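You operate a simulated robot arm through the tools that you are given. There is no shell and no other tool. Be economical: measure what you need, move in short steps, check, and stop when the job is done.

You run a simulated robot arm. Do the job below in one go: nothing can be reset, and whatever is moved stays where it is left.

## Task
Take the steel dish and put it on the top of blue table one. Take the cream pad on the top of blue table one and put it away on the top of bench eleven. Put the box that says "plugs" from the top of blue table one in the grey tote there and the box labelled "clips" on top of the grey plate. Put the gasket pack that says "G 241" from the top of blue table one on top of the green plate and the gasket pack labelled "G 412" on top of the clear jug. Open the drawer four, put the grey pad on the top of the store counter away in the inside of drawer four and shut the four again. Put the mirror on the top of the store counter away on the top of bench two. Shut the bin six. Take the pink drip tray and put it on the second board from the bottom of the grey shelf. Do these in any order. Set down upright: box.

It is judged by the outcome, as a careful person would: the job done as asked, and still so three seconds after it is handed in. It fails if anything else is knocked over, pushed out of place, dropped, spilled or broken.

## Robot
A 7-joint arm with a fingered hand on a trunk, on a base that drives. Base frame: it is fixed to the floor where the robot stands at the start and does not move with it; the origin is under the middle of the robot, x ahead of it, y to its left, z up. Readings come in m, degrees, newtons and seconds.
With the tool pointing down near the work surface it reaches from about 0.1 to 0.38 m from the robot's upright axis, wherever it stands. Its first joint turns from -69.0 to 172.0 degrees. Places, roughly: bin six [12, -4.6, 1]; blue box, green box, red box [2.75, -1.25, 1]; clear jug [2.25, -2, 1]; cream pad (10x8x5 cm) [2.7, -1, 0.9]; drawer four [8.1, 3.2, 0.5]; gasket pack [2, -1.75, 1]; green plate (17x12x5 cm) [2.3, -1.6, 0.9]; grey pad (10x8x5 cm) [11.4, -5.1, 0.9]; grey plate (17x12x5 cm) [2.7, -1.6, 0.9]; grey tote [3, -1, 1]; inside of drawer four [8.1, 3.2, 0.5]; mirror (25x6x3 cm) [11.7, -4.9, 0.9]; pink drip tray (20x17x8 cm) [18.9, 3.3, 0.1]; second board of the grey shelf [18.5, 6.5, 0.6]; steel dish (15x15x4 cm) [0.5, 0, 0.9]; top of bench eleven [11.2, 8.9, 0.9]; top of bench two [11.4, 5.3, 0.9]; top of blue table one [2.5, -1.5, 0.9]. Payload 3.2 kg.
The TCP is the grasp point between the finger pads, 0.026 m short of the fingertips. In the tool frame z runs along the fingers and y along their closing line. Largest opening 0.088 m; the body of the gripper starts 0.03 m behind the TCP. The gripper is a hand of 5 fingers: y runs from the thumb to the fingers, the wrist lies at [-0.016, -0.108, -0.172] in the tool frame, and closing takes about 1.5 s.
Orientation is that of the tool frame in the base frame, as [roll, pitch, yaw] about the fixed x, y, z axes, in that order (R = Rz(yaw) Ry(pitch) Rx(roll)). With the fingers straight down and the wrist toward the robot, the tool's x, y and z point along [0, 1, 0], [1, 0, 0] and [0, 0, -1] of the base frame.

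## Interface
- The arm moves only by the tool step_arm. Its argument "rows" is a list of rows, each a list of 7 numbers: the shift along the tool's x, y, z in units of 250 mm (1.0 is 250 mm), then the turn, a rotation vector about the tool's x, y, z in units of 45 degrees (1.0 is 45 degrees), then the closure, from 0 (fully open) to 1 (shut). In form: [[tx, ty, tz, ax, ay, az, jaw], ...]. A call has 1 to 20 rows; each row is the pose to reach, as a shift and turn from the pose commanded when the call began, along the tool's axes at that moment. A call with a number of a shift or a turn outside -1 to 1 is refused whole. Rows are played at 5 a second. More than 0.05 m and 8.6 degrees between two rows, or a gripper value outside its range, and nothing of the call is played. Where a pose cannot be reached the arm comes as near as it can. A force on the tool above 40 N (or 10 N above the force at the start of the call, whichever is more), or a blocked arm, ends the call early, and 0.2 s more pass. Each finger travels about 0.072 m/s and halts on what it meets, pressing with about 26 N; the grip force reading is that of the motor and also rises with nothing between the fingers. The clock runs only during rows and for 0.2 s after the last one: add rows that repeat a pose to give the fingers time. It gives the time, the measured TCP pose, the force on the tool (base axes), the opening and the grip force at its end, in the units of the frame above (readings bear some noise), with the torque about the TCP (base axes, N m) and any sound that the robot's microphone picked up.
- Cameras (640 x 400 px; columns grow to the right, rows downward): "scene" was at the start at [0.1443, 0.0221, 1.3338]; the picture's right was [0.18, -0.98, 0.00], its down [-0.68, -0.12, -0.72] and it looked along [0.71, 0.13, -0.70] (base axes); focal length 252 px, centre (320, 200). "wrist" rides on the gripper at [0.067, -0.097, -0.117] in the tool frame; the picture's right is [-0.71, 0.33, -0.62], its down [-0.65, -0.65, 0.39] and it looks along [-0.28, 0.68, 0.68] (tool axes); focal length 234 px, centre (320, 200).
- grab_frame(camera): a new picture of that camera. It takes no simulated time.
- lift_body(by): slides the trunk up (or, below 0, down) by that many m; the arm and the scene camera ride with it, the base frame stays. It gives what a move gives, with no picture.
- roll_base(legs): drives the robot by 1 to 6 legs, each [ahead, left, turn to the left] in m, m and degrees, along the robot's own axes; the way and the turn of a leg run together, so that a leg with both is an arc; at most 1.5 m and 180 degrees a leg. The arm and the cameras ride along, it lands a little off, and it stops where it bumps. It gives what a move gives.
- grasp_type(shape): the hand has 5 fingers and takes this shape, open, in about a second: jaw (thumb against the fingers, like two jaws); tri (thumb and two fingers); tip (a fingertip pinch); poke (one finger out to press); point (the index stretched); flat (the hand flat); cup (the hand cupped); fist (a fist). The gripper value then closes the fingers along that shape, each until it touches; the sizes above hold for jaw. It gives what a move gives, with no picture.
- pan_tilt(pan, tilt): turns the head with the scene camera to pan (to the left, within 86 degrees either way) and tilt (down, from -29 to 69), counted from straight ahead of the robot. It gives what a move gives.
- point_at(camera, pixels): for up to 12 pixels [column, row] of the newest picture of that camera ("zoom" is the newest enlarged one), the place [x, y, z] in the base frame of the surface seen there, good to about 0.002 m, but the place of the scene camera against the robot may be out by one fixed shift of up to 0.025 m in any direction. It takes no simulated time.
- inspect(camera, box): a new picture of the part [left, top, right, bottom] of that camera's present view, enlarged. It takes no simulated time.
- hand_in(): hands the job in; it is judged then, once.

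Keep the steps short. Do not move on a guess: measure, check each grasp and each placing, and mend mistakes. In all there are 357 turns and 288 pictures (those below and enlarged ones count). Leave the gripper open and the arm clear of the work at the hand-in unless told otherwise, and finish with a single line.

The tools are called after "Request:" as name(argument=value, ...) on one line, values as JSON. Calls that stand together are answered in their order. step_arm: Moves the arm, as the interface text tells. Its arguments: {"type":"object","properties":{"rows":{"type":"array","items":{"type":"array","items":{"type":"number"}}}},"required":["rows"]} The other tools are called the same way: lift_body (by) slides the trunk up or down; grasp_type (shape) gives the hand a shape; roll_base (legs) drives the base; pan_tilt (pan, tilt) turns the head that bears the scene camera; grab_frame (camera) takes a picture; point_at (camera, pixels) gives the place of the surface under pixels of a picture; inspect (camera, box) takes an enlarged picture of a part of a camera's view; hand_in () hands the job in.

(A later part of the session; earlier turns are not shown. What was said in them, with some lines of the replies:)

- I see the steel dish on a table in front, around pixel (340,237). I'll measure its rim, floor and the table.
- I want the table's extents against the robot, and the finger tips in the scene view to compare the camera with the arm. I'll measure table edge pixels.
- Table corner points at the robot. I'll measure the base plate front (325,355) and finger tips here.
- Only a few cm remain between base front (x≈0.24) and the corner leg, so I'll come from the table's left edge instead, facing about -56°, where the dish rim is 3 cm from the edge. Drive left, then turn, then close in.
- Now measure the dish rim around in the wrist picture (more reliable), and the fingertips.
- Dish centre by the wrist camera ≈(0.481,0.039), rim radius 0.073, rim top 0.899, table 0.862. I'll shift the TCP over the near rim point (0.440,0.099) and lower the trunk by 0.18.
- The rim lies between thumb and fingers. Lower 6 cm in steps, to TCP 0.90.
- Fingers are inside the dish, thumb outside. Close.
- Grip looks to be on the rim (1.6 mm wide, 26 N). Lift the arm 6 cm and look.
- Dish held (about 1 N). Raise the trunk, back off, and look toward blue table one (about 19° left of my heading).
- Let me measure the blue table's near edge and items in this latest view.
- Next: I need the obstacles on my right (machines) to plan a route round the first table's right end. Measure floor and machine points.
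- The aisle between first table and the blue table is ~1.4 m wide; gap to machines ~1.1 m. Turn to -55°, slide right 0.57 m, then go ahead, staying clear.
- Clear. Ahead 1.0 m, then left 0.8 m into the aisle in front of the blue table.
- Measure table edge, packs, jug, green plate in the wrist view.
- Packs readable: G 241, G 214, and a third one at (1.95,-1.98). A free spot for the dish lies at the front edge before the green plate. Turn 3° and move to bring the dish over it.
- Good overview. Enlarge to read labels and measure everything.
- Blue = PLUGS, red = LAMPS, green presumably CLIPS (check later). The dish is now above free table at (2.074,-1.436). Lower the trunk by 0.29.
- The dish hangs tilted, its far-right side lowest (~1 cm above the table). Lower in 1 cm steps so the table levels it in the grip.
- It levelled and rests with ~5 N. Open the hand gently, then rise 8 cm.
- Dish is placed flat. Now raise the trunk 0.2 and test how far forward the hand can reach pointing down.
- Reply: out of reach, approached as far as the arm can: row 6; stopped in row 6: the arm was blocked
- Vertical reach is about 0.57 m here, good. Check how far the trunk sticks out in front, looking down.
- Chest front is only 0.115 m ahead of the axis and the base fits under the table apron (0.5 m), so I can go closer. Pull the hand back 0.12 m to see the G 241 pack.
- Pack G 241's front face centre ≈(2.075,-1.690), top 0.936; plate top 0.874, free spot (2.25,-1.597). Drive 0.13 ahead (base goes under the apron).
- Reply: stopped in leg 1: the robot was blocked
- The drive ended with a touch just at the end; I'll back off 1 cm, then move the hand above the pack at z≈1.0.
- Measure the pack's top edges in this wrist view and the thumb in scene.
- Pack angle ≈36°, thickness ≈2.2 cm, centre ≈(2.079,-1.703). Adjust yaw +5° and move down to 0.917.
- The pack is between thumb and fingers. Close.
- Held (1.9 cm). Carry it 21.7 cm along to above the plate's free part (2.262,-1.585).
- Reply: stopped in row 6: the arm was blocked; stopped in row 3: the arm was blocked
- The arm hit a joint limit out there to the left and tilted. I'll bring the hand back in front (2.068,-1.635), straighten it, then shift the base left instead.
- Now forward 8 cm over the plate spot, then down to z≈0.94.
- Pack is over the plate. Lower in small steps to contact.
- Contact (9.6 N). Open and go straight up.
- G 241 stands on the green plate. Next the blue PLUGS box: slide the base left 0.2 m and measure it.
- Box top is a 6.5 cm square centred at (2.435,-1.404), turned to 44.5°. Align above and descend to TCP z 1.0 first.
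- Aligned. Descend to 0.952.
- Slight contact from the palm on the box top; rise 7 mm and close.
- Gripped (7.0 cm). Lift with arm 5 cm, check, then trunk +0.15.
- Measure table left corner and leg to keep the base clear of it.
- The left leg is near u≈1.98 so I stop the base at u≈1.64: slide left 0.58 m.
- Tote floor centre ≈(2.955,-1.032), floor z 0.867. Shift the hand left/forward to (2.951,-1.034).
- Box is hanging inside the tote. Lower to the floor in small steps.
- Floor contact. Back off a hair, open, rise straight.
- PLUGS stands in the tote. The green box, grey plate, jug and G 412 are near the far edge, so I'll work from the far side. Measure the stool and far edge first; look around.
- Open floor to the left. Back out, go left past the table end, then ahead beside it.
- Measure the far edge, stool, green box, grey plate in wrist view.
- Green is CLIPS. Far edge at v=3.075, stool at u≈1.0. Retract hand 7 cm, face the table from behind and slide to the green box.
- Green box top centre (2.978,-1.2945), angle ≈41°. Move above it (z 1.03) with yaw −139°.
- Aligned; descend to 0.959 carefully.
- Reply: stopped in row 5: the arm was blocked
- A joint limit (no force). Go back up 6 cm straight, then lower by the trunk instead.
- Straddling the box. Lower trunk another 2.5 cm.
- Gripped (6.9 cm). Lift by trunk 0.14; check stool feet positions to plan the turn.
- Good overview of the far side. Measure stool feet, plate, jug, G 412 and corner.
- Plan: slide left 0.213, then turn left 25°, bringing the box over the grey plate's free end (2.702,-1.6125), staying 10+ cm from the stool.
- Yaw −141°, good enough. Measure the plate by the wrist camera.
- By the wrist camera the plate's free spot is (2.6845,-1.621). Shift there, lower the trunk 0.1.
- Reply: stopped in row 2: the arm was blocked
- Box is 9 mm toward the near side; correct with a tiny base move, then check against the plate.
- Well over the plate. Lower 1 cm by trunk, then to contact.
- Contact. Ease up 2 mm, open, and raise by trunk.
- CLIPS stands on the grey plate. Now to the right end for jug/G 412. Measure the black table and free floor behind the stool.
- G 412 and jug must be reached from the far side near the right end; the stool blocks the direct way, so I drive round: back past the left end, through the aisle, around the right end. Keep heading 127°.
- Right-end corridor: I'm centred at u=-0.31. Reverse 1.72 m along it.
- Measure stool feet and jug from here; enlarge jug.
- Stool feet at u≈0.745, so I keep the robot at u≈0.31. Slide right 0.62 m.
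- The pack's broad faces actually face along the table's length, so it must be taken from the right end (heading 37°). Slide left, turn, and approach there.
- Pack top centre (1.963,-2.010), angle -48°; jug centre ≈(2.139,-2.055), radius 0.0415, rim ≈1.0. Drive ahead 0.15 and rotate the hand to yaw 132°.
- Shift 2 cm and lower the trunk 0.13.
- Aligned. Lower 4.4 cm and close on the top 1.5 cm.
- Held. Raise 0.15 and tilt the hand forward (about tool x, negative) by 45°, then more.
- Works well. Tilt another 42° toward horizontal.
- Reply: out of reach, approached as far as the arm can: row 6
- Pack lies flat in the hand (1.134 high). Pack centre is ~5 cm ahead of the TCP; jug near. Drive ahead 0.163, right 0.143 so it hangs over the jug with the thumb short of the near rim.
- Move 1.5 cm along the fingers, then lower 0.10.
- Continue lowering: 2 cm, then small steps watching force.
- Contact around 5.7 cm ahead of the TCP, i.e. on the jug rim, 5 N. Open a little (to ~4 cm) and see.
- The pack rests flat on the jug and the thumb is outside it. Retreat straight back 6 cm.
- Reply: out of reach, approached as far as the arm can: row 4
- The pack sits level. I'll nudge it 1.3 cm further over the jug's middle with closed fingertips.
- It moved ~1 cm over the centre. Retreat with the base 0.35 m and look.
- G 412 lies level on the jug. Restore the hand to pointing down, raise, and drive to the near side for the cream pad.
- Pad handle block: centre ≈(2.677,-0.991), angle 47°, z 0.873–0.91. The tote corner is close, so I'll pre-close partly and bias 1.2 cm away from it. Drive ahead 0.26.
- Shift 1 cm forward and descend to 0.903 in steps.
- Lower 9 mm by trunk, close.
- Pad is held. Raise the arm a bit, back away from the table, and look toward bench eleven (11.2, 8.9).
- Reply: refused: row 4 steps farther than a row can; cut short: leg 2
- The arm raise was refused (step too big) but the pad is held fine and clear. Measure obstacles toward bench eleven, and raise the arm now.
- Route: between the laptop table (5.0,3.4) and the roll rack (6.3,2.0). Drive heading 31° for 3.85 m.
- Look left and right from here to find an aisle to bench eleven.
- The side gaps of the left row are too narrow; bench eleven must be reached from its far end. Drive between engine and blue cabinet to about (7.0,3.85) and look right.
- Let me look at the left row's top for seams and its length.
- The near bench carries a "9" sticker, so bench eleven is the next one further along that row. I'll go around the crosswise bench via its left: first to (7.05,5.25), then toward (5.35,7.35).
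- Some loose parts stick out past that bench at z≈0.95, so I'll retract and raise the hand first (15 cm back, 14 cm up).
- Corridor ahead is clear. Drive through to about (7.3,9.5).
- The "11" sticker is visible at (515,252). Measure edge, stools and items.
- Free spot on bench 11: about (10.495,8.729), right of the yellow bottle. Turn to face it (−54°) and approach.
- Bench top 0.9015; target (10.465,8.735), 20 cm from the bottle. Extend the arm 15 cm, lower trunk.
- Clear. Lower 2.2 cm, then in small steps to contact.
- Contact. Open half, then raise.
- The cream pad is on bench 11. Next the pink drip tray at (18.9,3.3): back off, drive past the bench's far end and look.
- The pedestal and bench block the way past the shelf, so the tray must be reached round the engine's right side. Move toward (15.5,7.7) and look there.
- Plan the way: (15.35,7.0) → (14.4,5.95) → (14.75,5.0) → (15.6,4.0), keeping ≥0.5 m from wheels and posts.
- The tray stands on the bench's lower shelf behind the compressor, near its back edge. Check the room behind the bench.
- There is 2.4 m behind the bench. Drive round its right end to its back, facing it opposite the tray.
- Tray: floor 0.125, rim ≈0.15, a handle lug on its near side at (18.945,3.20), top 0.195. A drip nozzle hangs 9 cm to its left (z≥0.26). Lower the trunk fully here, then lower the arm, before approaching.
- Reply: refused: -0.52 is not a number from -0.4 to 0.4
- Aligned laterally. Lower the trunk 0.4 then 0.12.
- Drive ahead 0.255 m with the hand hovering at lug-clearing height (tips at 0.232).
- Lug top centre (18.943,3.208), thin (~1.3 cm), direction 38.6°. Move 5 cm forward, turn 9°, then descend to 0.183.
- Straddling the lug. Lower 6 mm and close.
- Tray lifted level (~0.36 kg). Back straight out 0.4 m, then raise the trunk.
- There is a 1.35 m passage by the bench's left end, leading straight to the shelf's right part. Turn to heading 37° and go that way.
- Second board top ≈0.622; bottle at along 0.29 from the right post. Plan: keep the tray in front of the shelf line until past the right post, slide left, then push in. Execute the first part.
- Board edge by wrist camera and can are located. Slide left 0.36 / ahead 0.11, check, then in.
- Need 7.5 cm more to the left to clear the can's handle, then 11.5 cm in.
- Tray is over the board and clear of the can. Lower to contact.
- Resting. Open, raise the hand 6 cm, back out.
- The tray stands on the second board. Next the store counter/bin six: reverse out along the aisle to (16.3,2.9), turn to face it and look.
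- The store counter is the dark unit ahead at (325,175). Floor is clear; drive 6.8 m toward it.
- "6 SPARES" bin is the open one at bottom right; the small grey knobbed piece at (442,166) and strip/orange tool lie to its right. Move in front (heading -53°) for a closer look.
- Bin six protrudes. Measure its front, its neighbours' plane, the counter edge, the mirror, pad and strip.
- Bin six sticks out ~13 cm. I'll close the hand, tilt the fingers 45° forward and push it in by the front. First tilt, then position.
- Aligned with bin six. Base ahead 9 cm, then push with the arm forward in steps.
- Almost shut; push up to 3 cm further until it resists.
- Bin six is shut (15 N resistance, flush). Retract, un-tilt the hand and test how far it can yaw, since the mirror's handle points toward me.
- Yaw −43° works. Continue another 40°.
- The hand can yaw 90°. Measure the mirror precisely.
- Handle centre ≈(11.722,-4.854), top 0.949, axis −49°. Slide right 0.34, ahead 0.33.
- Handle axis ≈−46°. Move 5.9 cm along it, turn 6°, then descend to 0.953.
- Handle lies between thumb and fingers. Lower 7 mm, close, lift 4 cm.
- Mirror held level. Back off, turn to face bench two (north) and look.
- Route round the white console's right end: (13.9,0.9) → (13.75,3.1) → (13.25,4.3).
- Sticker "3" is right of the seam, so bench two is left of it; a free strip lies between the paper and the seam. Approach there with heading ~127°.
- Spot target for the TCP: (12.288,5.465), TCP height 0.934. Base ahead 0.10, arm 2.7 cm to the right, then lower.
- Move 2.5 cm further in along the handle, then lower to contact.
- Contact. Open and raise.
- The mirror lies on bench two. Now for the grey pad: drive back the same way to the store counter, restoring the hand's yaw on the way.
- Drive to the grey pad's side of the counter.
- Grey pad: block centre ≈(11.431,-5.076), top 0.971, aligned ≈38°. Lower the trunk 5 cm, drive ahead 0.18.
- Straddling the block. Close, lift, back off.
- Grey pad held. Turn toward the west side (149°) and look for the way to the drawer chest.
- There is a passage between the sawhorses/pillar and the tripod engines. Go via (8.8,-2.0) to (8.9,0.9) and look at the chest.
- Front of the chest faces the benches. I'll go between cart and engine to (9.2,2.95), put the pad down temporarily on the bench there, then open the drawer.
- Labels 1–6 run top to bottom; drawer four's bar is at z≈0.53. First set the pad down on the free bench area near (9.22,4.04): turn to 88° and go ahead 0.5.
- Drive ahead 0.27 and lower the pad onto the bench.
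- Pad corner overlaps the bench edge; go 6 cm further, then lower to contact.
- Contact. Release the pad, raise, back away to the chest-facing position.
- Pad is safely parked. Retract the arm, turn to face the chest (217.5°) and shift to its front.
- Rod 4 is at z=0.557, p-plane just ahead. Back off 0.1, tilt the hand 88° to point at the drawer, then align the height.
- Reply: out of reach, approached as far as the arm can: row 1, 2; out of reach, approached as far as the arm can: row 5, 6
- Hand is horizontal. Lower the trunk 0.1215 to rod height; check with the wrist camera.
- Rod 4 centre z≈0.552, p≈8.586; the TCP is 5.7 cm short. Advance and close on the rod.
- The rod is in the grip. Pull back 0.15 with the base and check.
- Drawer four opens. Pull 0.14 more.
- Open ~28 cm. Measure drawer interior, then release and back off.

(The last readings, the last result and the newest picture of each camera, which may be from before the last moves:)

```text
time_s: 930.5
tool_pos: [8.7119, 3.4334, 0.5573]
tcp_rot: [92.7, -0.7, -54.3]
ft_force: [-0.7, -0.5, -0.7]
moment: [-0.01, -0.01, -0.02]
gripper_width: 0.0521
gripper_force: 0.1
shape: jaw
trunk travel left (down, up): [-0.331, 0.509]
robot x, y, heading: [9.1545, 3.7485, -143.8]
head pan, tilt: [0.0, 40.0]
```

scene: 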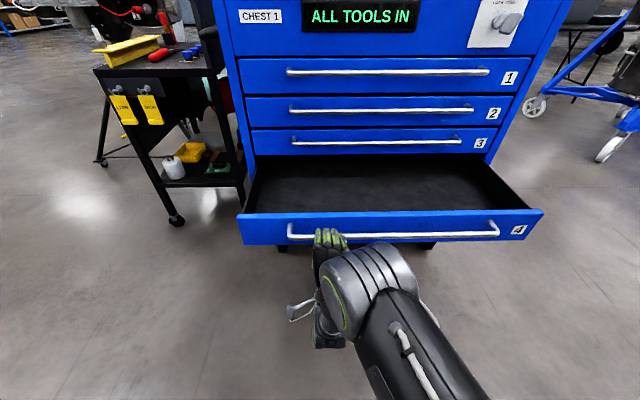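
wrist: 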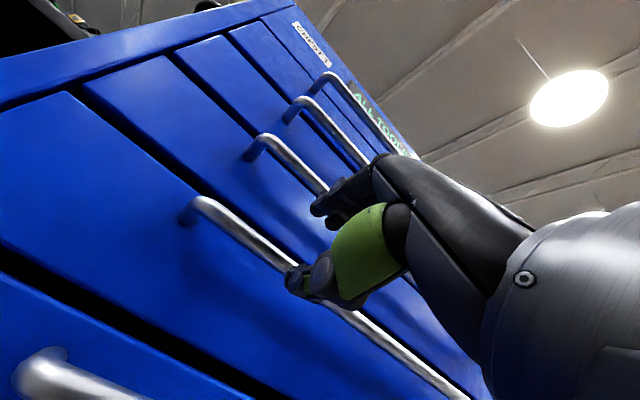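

Drawer released. Un-tilt the hand, raise the trunk, then shift left and turn (leftwards, away from the cups) back to the parked pad.

Request:
step_arm(rows=[[0, 0, 0, 0.17, 0, 0, 0.4], [0, 0, 0, 0.34, 0, 0, 0.4], [0, 0, 0, 0.51, 0, 0, 0.4], [0, 0, 0, 0.68, 0, 0, 0.4], [0, 0, 0, 0.85, 0, 0, 0.4], [0, 0, 0, 1.0, 0, 0, 0.4]])

Request:
step_arm(rows=[[0, 0, 0, 0.16, 0, 0, 0.4], [0, 0, 0, 0.32, 0, 0, 0.4], [0, 0, 0, 0.48, 0, 0, 0.4], [0, 0, 0, 0.64, 0, 0, 0.4], [0, 0, 0, 0.8, 0, 0, 0.4], [0, 0, 0, 0.94, 0, 0, 0.4]])

Request:
lift_body(by=0.4)

Request:
lift_body(by=0.1)

Request:
roll_base(legs=[[0, 0.35, 0], [0, 0, 120], [0, 0, 111.8]])

Request:
pan_tilt(pan=10, tilt=40)

Request:
grab_frame(camera="scene")

```text
time_s: 931.9
tool_pos: [8.7115, 3.4337, 0.5565]
tcp_rot: [137.9, -0.6, -54.3]
ft_force: [-0.4, 0.1, -0.4]
moment: [0.02, -0.04, 0.03]
gripper_width: 0.0525
gripper_force: 0.1
shape: jaw
trunk travel left (down, up): [-0.331, 0.509]
robot x, y, heading: [9.1547, 3.7508, -143.9]
head pan, tilt: [0.0, 40.0]
```

```text
time_s: 933.2
tool_pos: [8.7124, 3.4335, 0.5565]
tcp_rot: [-179.8, -1.0, -54.2]
ft_force: [0.7, 0.4, 0.1]
moment: [-0.02, -0.01, -0.01]
gripper_width: 0.0525
gripper_force: 0.0
shape: jaw
out of reach, approached as far as the arm can: row 5
trunk travel left (down, up): [-0.331, 0.509]
robot x, y, heading: [9.1509, 3.7478, -144.1]
head pan, tilt: [0.0, 40.0]
```

```text
time_s: 937.1
tool_pos: [8.7127, 3.432, 0.9555]
tcp_rot: [-179.9, -0.9, -54.0]
ft_force: [-0.4, -0.6, -0.6]
moment: [0.01, 0.0, -0.03]
gripper_width: 0.0528
gripper_force: 0.1
shape: jaw
trunk travel left (down, up): [-0.731, 0.109]
robot x, y, heading: [9.1569, 3.7451, -144.1]
head pan, tilt: [0.0, 40.0]
```

```text
time_s: 938.4
tool_pos: [8.7134, 3.4327, 1.0564]
tcp_rot: [-180.0, -0.7, -54.1]
ft_force: [0.5, 0.2, 1.4]
moment: [-0.03, 0.0, 0.03]
gripper_width: 0.0526
gripper_force: 0.1
shape: jaw
trunk travel left (down, up): [-0.831, 0.009]
robot x, y, heading: [9.1562, 3.7489, -144.1]
head pan, tilt: [0.0, 40.0]
```

```text
time_s: 950.4
tool_pos: [9.3691, 4.0106, 1.056]
tcp_rot: [180.0, -0.7, 179.2]
ft_force: [-1.0, -0.2, -0.1]
moment: [0.02, -0.01, 0.0]
gripper_width: 0.0526
gripper_force: 0.0
shape: jaw
trunk travel left (down, up): [-0.831, 0.009]
robot x, y, heading: [9.3607, 3.4659, 89.2]
head pan, tilt: [0.0, 40.0]
```

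```text
time_s: 951.1
tool_pos: [9.3695, 4.0115, 1.0558]
tcp_rot: [-180.0, -0.8, 179.2]
ft_force: [0.7, 0.8, 0.2]
moment: [0.0, 0.01, -0.02]
gripper_width: 0.0527
gripper_force: 0.1
shape: jaw
trunk travel left (down, up): [-0.831, 0.009]
robot x, y, heading: [9.3581, 3.4662, 89.3]
head pan, tilt: [10.0, 40.0]
```

```text
45 pictures are left
```

scene: 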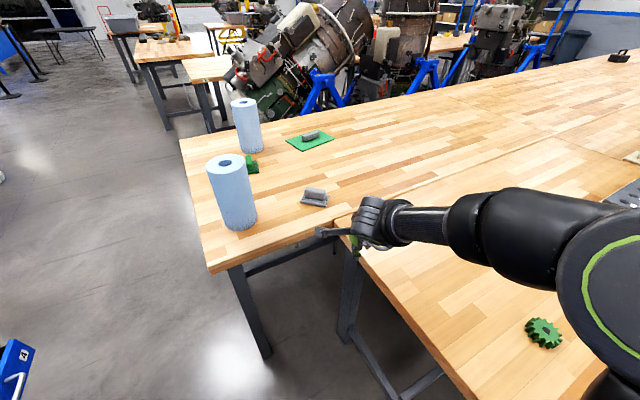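

Extend the arm 10 cm, drive ahead 0.21, then left 0.16 to the recorded pad position.

Request:
step_arm(rows=[[0, 0.15, 0, 0, 0, 0.015, 0.4], [0, 0.3, 0, 0, 0, 0.029, 0.4], [0, 0.385, 0, 0, 0, 0.029, 0.4]])

Request:
roll_base(legs=[[0.215, 0, 0], [0, 0.158, 0]])

Request:
grab_frame(camera="wrist")

```text
time_s: 951.9
tool_pos: [9.3698, 4.1084, 1.0556]
tcp_rot: [-179.9, -0.7, 177.9]
ft_force: [0.1, -0.1, 0.1]
moment: [-0.01, -0.01, -0.04]
gripper_width: 0.0526
gripper_force: 0.1
shape: jaw
trunk travel left (down, up): [-0.831, 0.009]
robot x, y, heading: [9.3585, 3.4678, 89.4]
head pan, tilt: [10.0, 40.0]
```

```text
time_s: 954.6
tool_pos: [9.2143, 4.324, 1.0566]
tcp_rot: [-180.0, -0.8, 177.8]
ft_force: [-0.1, 0.0, -0.2]
moment: [-0.02, 0.04, 0.01]
gripper_width: 0.0525
gripper_force: 0.0
shape: jaw
trunk travel left (down, up): [-0.831, 0.009]
robot x, y, heading: [9.2041, 3.682, 89.4]
head pan, tilt: [10.0, 40.0]
```

```text
44 pictures are left
```

wrist: 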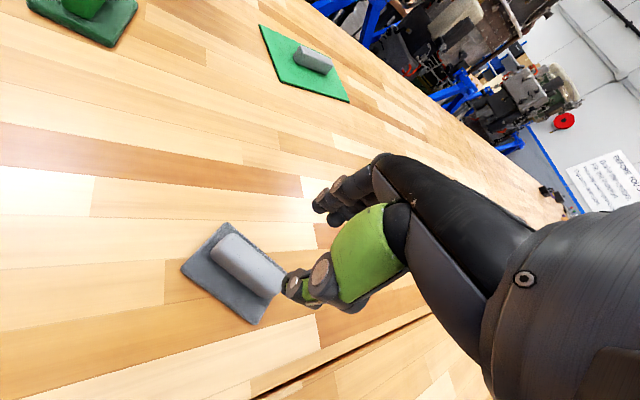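

Position matches within 6 mm. Lower 0.114, close, lift.

Request:
lift_body(by=-0.08)

Request:
lift_body(by=-0.034)

Request:
step_arm(rows=[[0, 0, 0, 0, 0, 0, 0.6], [0, 0, 0, 0, 0, 0, 0.8], [0, 0, 0, 0, 0, 0, 1], [0, 0, 0, 0, 0, 0, 1], [0, 0, 0, 0, 0, 0, 1], [0, 0, 0, 0, 0, 0, 1]])

Request:
lift_body(by=0.12)

Request:
grab_frame(camera="wrist")

```text
time_s: 955.8
tool_pos: [9.2145, 4.3246, 0.9757]
tcp_rot: [-179.9, -0.8, 177.9]
ft_force: [-0.4, -0.6, 0.5]
moment: [0.01, -0.01, 0.04]
gripper_width: 0.0524
gripper_force: 0.1
shape: jaw
trunk travel left (down, up): [-0.751, 0.089]
robot x, y, heading: [9.2044, 3.6787, 89.4]
head pan, tilt: [10.0, 40.0]
```

```text
time_s: 956.5
tool_pos: [9.2145, 4.324, 0.9431]
tcp_rot: [179.9, -0.7, 177.8]
ft_force: [-0.2, -0.5, 0.1]
moment: [-0.03, -0.02, 0.0]
gripper_width: 0.0523
gripper_force: 0.0
shape: jaw
trunk travel left (down, up): [-0.717, 0.123]
robot x, y, heading: [9.2049, 3.6857, 89.4]
head pan, tilt: [10.0, 40.0]
```

```text
time_s: 957.9
tool_pos: [9.2148, 4.3236, 0.941]
tcp_rot: [-179.8, -0.8, 177.9]
ft_force: [0.8, -0.4, 0.2]
moment: [-0.01, 0.02, 0.02]
gripper_width: 0.0212
gripper_force: 26.2
shape: jaw
trunk travel left (down, up): [-0.717, 0.123]
robot x, y, heading: [9.2016, 3.6852, 89.4]
head pan, tilt: [10.0, 40.0]
```

```text
time_s: 959.4
tool_pos: [9.214, 4.3248, 1.0623]
tcp_rot: [-179.9, -0.7, 177.9]
ft_force: [-0.2, 0.0, -0.4]
moment: [0.02, -0.04, 0.0]
gripper_width: 0.0214
gripper_force: 25.7
shape: jaw
trunk travel left (down, up): [-0.837, 0.003]
robot x, y, heading: [9.2036, 3.686, 89.4]
head pan, tilt: [10.0, 40.0]
```

```text
43 pictures are left
```

wrist: 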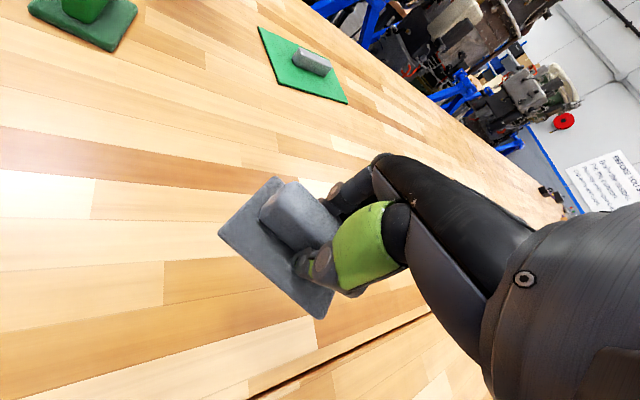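

Held. Reverse the moves: right, back, retract, turn right to face the chest, and approach over the open drawer.

Request:
roll_base(legs=[[0, -0.158, 0], [-0.215, 0, 0]])

Request:
step_arm(rows=[[0, -0.15, 0, 0, 0, 0, 1], [0, -0.3, 0, 0, 0, 0, 1], [0, -0.385, 0, 0, 0, 0, 1]])

Request:
roll_base(legs=[[0, 0, -120], [0, 0, -112], [0, -0.35, 0], [0.2, 0, 0]])

Request:
pan_tilt(pan=0, tilt=50)

Request:
grab_frame(camera="scene")

Request:
grab_frame(camera="wrist")

```text
time_s: 962.1
tool_pos: [9.3742, 4.1067, 1.0616]
tcp_rot: [-179.9, -0.7, 177.7]
ft_force: [-0.5, 0.8, -0.5]
moment: [-0.02, -0.02, -0.01]
gripper_width: 0.0213
gripper_force: 26.4
shape: jaw
trunk travel left (down, up): [-0.837, 0.003]
robot x, y, heading: [9.3619, 3.4642, 89.3]
head pan, tilt: [10.0, 40.0]
```

```text
time_s: 962.9
tool_pos: [9.3698, 4.0094, 1.0626]
tcp_rot: [-179.9, -0.8, 177.8]
ft_force: [0.4, 0.7, -0.5]
moment: [0.04, -0.02, -0.01]
gripper_width: 0.0212
gripper_force: 26.7
shape: jaw
trunk travel left (down, up): [-0.837, 0.003]
robot x, y, heading: [9.3598, 3.4634, 89.4]
head pan, tilt: [10.0, 40.0]
```

```text
time_s: 976.1
tool_pos: [8.555, 3.3007, 1.0625]
tcp_rot: [-179.9, -0.9, -54.5]
ft_force: [-0.4, -0.2, -1.2]
moment: [0.03, 0.0, -0.02]
gripper_width: 0.0205
gripper_force: 25.7
shape: jaw
trunk travel left (down, up): [-0.837, 0.003]
robot x, y, heading: [8.9923, 3.6235, -142.8]
head pan, tilt: [10.0, 40.0]
```

```text
time_s: 976.8
tool_pos: [8.5543, 3.3002, 1.0619]
tcp_rot: [-179.9, -0.8, -54.4]
ft_force: [-1.2, 0.8, -1.0]
moment: [0.0, -0.01, 0.03]
gripper_width: 0.0204
gripper_force: 26.1
shape: jaw
trunk travel left (down, up): [-0.837, 0.003]
robot x, y, heading: [8.9895, 3.6266, -143.1]
head pan, tilt: [0.0, 50.0]
```

```text
42 pictures are left
```

scene: 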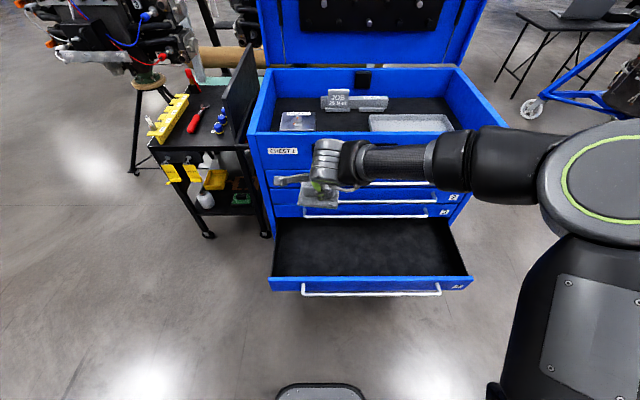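

```text
41 pictures are left
```

wrist: 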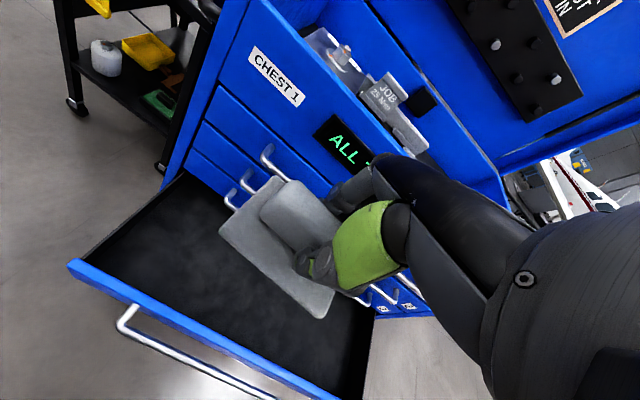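

Over the drawer. Base ahead 0.095 and right 0.05, then lower the trunk 0.38.

Request:
roll_base(legs=[[0.093, -0.05, 0]])

Request:
lift_body(by=-0.2)

Request:
grab_frame(camera="wrist")

Request:
grab_frame(camera="scene")

```text
time_s: 978.0
tool_pos: [8.4494, 3.2838, 1.0621]
tcp_rot: [-179.9, -0.9, -54.5]
ft_force: [0.3, 0.0, -0.2]
moment: [0.0, 0.02, 0.0]
gripper_width: 0.0207
gripper_force: 25.9
shape: jaw
trunk travel left (down, up): [-0.837, 0.003]
robot x, y, heading: [8.8822, 3.608, -142.8]
head pan, tilt: [0.0, 50.0]
```

```text
time_s: 980.2
tool_pos: [8.4488, 3.2829, 0.8621]
tcp_rot: [-179.8, -0.8, -54.4]
ft_force: [-0.5, 0.4, -1.2]
moment: [0.01, 0.0, 0.0]
gripper_width: 0.0209
gripper_force: 26.1
shape: jaw
trunk travel left (down, up): [-0.637, 0.203]
robot x, y, heading: [8.8853, 3.6108, -142.9]
head pan, tilt: [0.0, 50.0]
```

```text
40 pictures are left
```

wrist: 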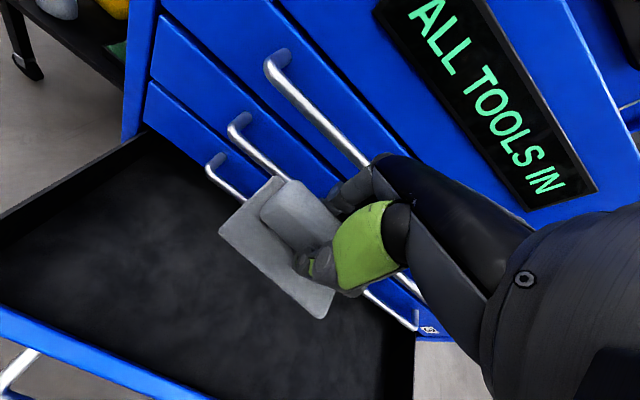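

```text
39 pictures are left
```

scene: 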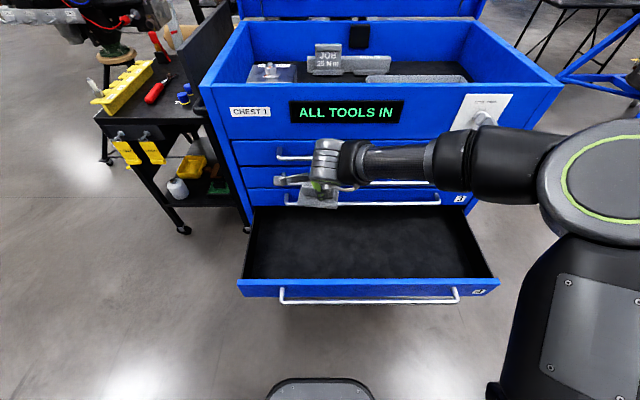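

Clear of the rods by ~5 cm. Lower 0.2, then 0.1, checking force.

Request:
lift_body(by=-0.2)

Request:
lift_body(by=-0.1)

Request:
grab_frame(camera="wrist")

Request:
grab_frame(camera="scene")

```text
time_s: 982.3
tool_pos: [8.4485, 3.2822, 0.6626]
tcp_rot: [-179.9, -0.8, -54.4]
ft_force: [-0.5, -0.4, -0.8]
moment: [0.01, 0.04, -0.01]
gripper_width: 0.0208
gripper_force: 26.1
shape: jaw
trunk travel left (down, up): [-0.437, 0.403]
robot x, y, heading: [8.8835, 3.6082, -142.6]
head pan, tilt: [0.0, 50.0]
```

```text
time_s: 983.7
tool_pos: [8.4476, 3.2826, 0.5628]
tcp_rot: [-179.9, -0.8, -54.4]
ft_force: [0.6, 1.2, -1.7]
moment: [-0.01, -0.02, 0.01]
gripper_width: 0.0205
gripper_force: 25.9
shape: jaw
trunk travel left (down, up): [-0.337, 0.503]
robot x, y, heading: [8.8855, 3.6089, -142.8]
head pan, tilt: [0.0, 50.0]
```

```text
38 pictures are left
```

wrist: 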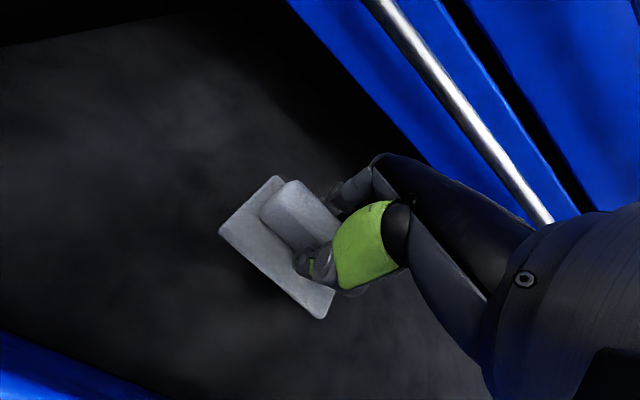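

```text
37 pictures are left
```

scene: 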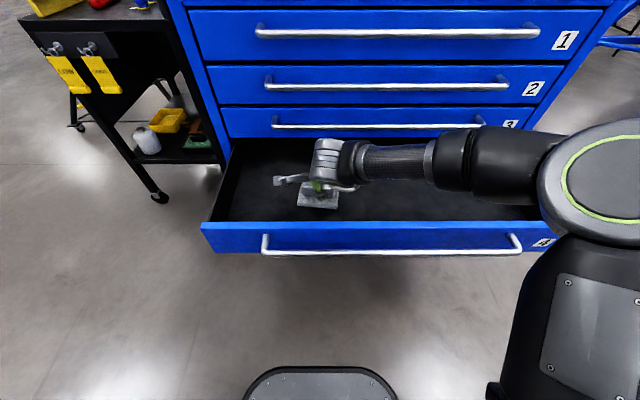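

Inside the drawer. Lower to the floor.

Request:
lift_body(by=-0.03)

Request:
lift_body(by=-0.007)

```text
time_s: 984.4
tool_pos: [8.4496, 3.2836, 0.5317]
tcp_rot: [-179.9, -0.8, -54.5]
ft_force: [0.1, 0.7, -0.9]
moment: [0.0, 0.0, 0.01]
gripper_width: 0.0207
gripper_force: 26.1
shape: jaw
trunk travel left (down, up): [-0.307, 0.533]
robot x, y, heading: [8.8848, 3.6061, -142.9]
head pan, tilt: [0.0, 50.0]
```

```text
time_s: 985.0
tool_pos: [8.4496, 3.2824, 0.5241]
tcp_rot: [-179.9, -0.8, -54.4]
ft_force: [0.0, -0.5, -1.3]
moment: [0.01, -0.01, -0.02]
gripper_width: 0.0206
gripper_force: 26.1
shape: jaw
trunk travel left (down, up): [-0.3, 0.54]
robot x, y, heading: [8.8836, 3.6072, -143.0]
head pan, tilt: [0.0, 50.0]
```

Request:
lift_body(by=-0.005)

Request:
lift_body(by=-0.004)

```text
time_s: 985.5
tool_pos: [8.4491, 3.2833, 0.5239]
tcp_rot: [179.7, -0.9, -54.5]
ft_force: [-0.2, 1.2, 11.2]
moment: [0.04, -0.02, -0.01]
gripper_width: 0.0211
gripper_force: 26.2
shape: jaw
trunk travel left (down, up): [-0.295, 0.545]
robot x, y, heading: [8.8832, 3.6072, -142.9]
head pan, tilt: [0.0, 50.0]
```

```text
time_s: 986.0
tool_pos: [8.4488, 3.2834, 0.5231]
tcp_rot: [179.4, -1.1, -54.4]
ft_force: [-1.7, 1.8, 29.6]
moment: [0.03, 0.04, 0.02]
gripper_width: 0.0216
gripper_force: 25.8
shape: jaw
trunk travel left (down, up): [-0.291, 0.549]
robot x, y, heading: [8.8846, 3.6042, -142.7]
head pan, tilt: [0.0, 50.0]
```

On the drawer floor. Ease up 6 mm, open partly (not to touch the rods), then raise.

Request:
lift_body(by=0.007)

Request:
step_arm(rows=[[0, 0, 0, 0, 0, 0, 0.85], [0, 0, 0, 0, 0, 0, 0.7], [0, 0, 0, 0, 0, 0, 0.55], [0, 0, 0, 0, 0, 0, 0.5], [0, 0, 0, 0, 0, 0, 0.5]])

Request:
lift_body(by=0.15)

Request:
grab_frame(camera="wrist")

```text
time_s: 986.6
tool_pos: [8.45, 3.284, 0.5228]
tcp_rot: [-179.8, -0.7, -54.3]
ft_force: [-0.4, -1.2, 12.2]
moment: [-0.04, 0.0, -0.02]
gripper_width: 0.022
gripper_force: 25.9
shape: jaw
trunk travel left (down, up): [-0.298, 0.542]
robot x, y, heading: [8.8808, 3.6102, -142.9]
head pan, tilt: [0.0, 50.0]
```

```text
time_s: 987.8
tool_pos: [8.4505, 3.2843, 0.5226]
tcp_rot: [-179.9, -0.8, -54.4]
ft_force: [-0.4, -0.3, 0.4]
moment: [-0.03, -0.01, 0.03]
gripper_width: 0.0435
gripper_force: 0.0
shape: jaw
trunk travel left (down, up): [-0.298, 0.542]
robot x, y, heading: [8.885, 3.61, -143.0]
head pan, tilt: [0.0, 50.0]
```

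```text
time_s: 989.6
tool_pos: [8.4511, 3.2827, 0.6732]
tcp_rot: [-179.9, -0.9, -54.4]
ft_force: [0.1, -0.9, 0.5]
moment: [-0.03, 0.01, -0.03]
gripper_width: 0.0434
gripper_force: 0.2
shape: jaw
trunk travel left (down, up): [-0.448, 0.392]
robot x, y, heading: [8.8868, 3.6134, -142.8]
head pan, tilt: [0.0, 50.0]
```

```text
36 pictures are left
```

wrist: 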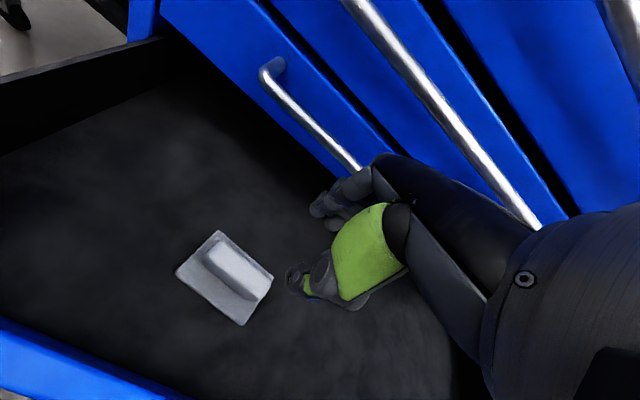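

The grey pad lies in the drawer. Back out with the hand above the front wall, lower, close the hand and tilt 45° for pushing.

Request:
roll_base(legs=[[-0.33, 0.06, 0]])

Request:
lift_body(by=-0.1)

Request:
step_arm(rows=[[0, 0, 0, -0.17, 0, 0, 0.8], [0, 0, 0, -0.34, 0, 0, 1], [0, 0, 0, -0.51, 0, 0, 1], [0, 0, 0, -0.68, 0, 0, 1], [0, 0, 0, -0.85, 0, 0, 1], [0, 0, 0, -1.0, 0, 0, 1]])

Request:
grab_frame(camera="scene")

```text
time_s: 991.8
tool_pos: [8.7483, 3.4342, 0.6725]
tcp_rot: [180.0, -0.8, -54.4]
ft_force: [-0.5, 0.5, 1.0]
moment: [-0.01, -0.02, 0.0]
gripper_width: 0.0438
gripper_force: 0.0
shape: jaw
trunk travel left (down, up): [-0.448, 0.392]
robot x, y, heading: [9.1813, 3.761, -142.6]
head pan, tilt: [0.0, 50.0]
```

```text
time_s: 993.1
tool_pos: [8.7482, 3.435, 0.5736]
tcp_rot: [-180.0, -0.9, -54.5]
ft_force: [0.0, 0.0, -0.1]
moment: [0.01, -0.04, -0.03]
gripper_width: 0.0435
gripper_force: 0.0
shape: jaw
trunk travel left (down, up): [-0.348, 0.492]
robot x, y, heading: [9.1853, 3.7589, -142.8]
head pan, tilt: [0.0, 50.0]
```

```text
time_s: 994.5
tool_pos: [8.7488, 3.4354, 0.5727]
tcp_rot: [134.8, -0.9, -54.3]
ft_force: [-0.5, 0.2, -0.5]
moment: [-0.06, 0.0, -0.01]
gripper_width: 0.0
gripper_force: 26.1
shape: jaw
trunk travel left (down, up): [-0.348, 0.492]
robot x, y, heading: [9.1818, 3.7593, -143.2]
head pan, tilt: [0.0, 50.0]
```

```text
35 pictures are left
```

scene: 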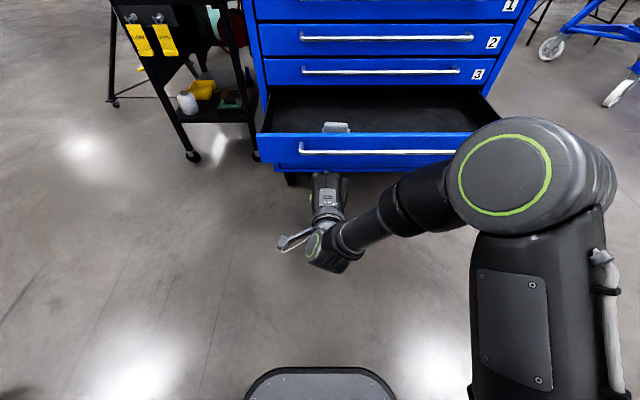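

Push ahead 0.33 with the base, then finish with the arm.

Request:
roll_base(legs=[[0.2, 0, 0], [0.13, 0, 0]])

Request:
grab_frame(camera="scene")

```text
time_s: 997.0
tool_pos: [8.4882, 3.2384, 0.5713]
tcp_rot: [135.3, -0.7, -54.5]
ft_force: [1.6, 1.4, 1.3]
moment: [-0.01, 0.04, -0.04]
gripper_width: 0.0
gripper_force: 26.1
shape: jaw
trunk travel left (down, up): [-0.348, 0.492]
robot x, y, heading: [8.9216, 3.5637, -142.9]
head pan, tilt: [0.0, 50.0]
```

```text
34 pictures are left
```

scene: 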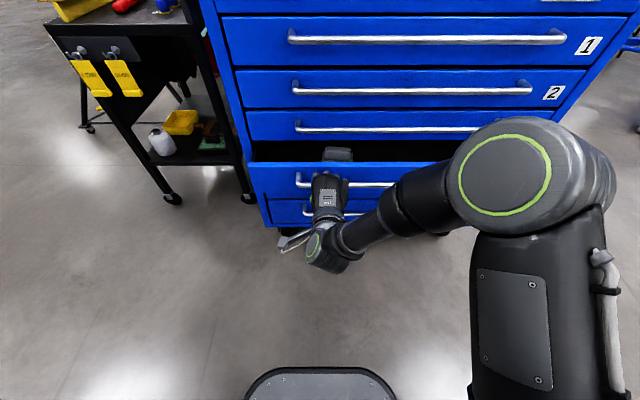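

Continue pushing with the arm up to 13 cm, stopping on resistance.

Request:
step_arm(rows=[[0, 0.05, 0.05, 0, 0, 0, 1], [0, 0.1, 0.1, 0, 0, 0, 1], [0, 0.15, 0.15, 0, 0, 0, 1], [0, 0.2, 0.2, 0, 0, 0, 1], [0, 0.25, 0.25, 0, 0, 0, 1], [0, 0.28, 0.28, 0, 0, 0, 1], [0, 0.31, 0.31, 0, 0, 0, 1], [0, 0.34, 0.34, 0, 0, 0, 1], [0, 0.37, 0.37, 0, 0, 0, 1]])

Request:
grab_frame(camera="scene")

```text
time_s: 998.6
tool_pos: [8.4055, 3.1761, 0.5738]
tcp_rot: [135.1, -0.7, -54.2]
ft_force: [20.3, 20.8, 14.5]
moment: [0.41, -0.23, -0.22]
gripper_width: 0.0001
gripper_force: 26.0
shape: jaw
trunk travel left (down, up): [-0.348, 0.492]
robot x, y, heading: [8.92, 3.5649, -142.8]
head pan, tilt: [0.0, 50.0]
stopped in row 8: the force on the tool passed its limit (the readings are from after the stop); the commanded pose is now the measured one
```

```text
33 pictures are left
```

scene: 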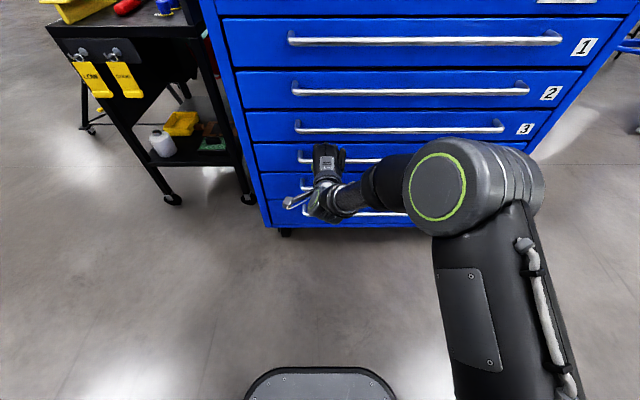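

Strong resistance: it should be shut. Retract and inspect the face.

Request:
step_arm(rows=[[0, -0.1, -0.1, 0, 0, 0, 1], [0, -0.2, -0.2, 0, 0, 0, 1]])

Request:
roll_base(legs=[[-0.3, 0.05, 0]])

Request:
inspect(camera="scene", box=[220, 20, 560, 240])

Request:
grab_frame(camera="scene")

```text
time_s: 999.2
tool_pos: [8.46, 3.2169, 0.5689]
tcp_rot: [135.5, -0.7, -54.3]
ft_force: [0.7, 0.7, -0.8]
moment: [0.0, 0.01, 0.0]
gripper_width: 0.0002
gripper_force: 26.0
shape: jaw
trunk travel left (down, up): [-0.348, 0.492]
robot x, y, heading: [8.9234, 3.5605, -143.2]
head pan, tilt: [0.0, 50.0]
```

```text
time_s: 1001.2
tool_pos: [8.7268, 3.3562, 0.57]
tcp_rot: [135.6, -0.8, -54.1]
ft_force: [0.1, -0.8, 0.2]
moment: [-0.03, 0.0, 0.01]
gripper_width: 0.0
gripper_force: 25.9
shape: jaw
trunk travel left (down, up): [-0.348, 0.492]
robot x, y, heading: [9.1928, 3.7027, -142.7]
head pan, tilt: [0.0, 50.0]
```

```text
1.82 times, centred on (390, 130) of scene
```

zoom: 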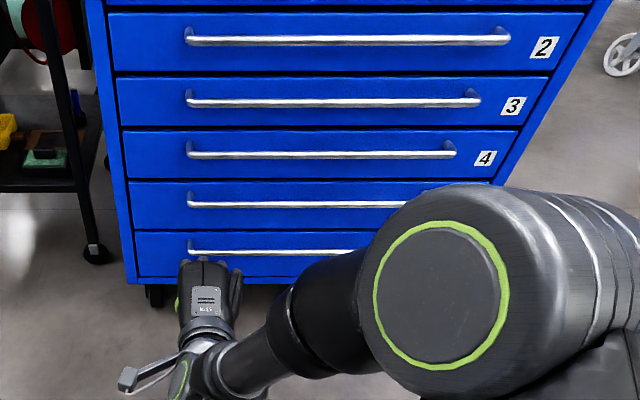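

```text
31 pictures are left
```

scene: 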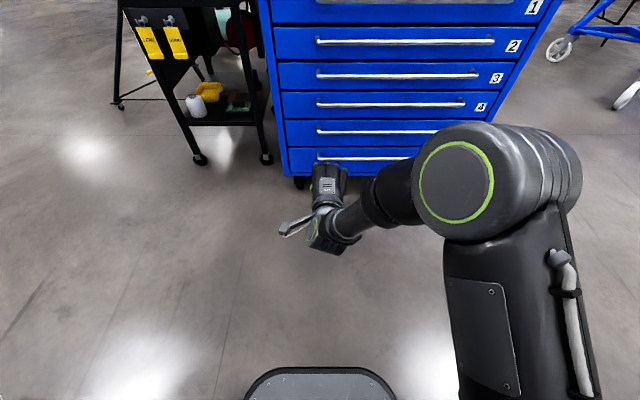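

Check drawer four is flush: compare its face plane with its neighbours'.

Request:
point_at(camera="scene", pixels=[[400, 63], [400, 94], [400, 122], [300, 67], [300, 97], [300, 124], [460, 66], [455, 96], [430, 123]])

```text
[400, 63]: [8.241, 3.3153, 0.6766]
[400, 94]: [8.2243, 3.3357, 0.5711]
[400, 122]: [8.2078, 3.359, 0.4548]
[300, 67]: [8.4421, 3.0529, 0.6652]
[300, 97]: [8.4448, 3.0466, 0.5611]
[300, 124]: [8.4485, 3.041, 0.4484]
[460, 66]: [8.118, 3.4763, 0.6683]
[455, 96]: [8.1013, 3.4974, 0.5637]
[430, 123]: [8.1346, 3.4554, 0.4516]
```

All drawers are flush. Last: open the hand and move clear.

Request:
step_arm(rows=[[0, 0, 0, 0.17, 0, 0, 0.6], [0, 0, 0, 0.34, 0, 0, 0.3], [0, 0, 0, 0.51, 0, 0, 0], [0, 0, 0, 0.68, 0, 0, 0], [0, 0, 0, 0.85, 0, 0, 0], [0, 0, 0, 1.0, 0, 0, 0], [0, 0, 0, 1.0, 0, 0, 0], [0, 0, 0, 1.0, 0, 0, 0]])

Request:
grab_frame(camera="wrist")

```text
time_s: 1003.0
tool_pos: [8.7276, 3.3577, 0.5694]
tcp_rot: [-179.4, -0.8, -54.2]
ft_force: [-0.7, 0.3, 0.9]
moment: [0.0, -0.03, 0.02]
gripper_width: 0.0878
gripper_force: 0.0
shape: jaw
trunk travel left (down, up): [-0.348, 0.492]
robot x, y, heading: [9.1902, 3.6998, -142.8]
head pan, tilt: [0.0, 50.0]
```

```text
30 pictures are left
```

wrist: 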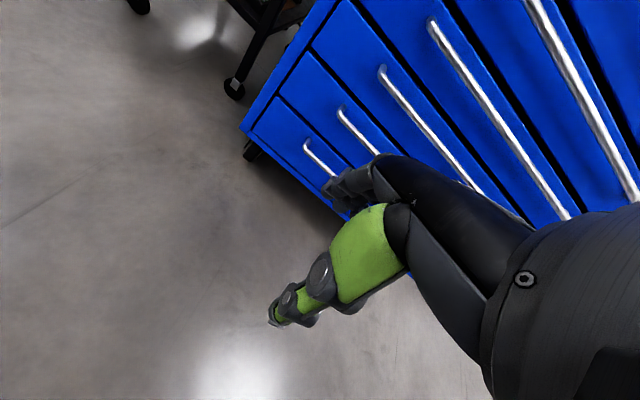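

The hand is open and clear; every item is placed and checked. Hand in.

Request:
hand_in()

```text
The job is handed in.
```

I handed in the job with every task done: each item is in its place, bin six and drawer four are shut, the boxes stand upright, and the hand is open and clear.
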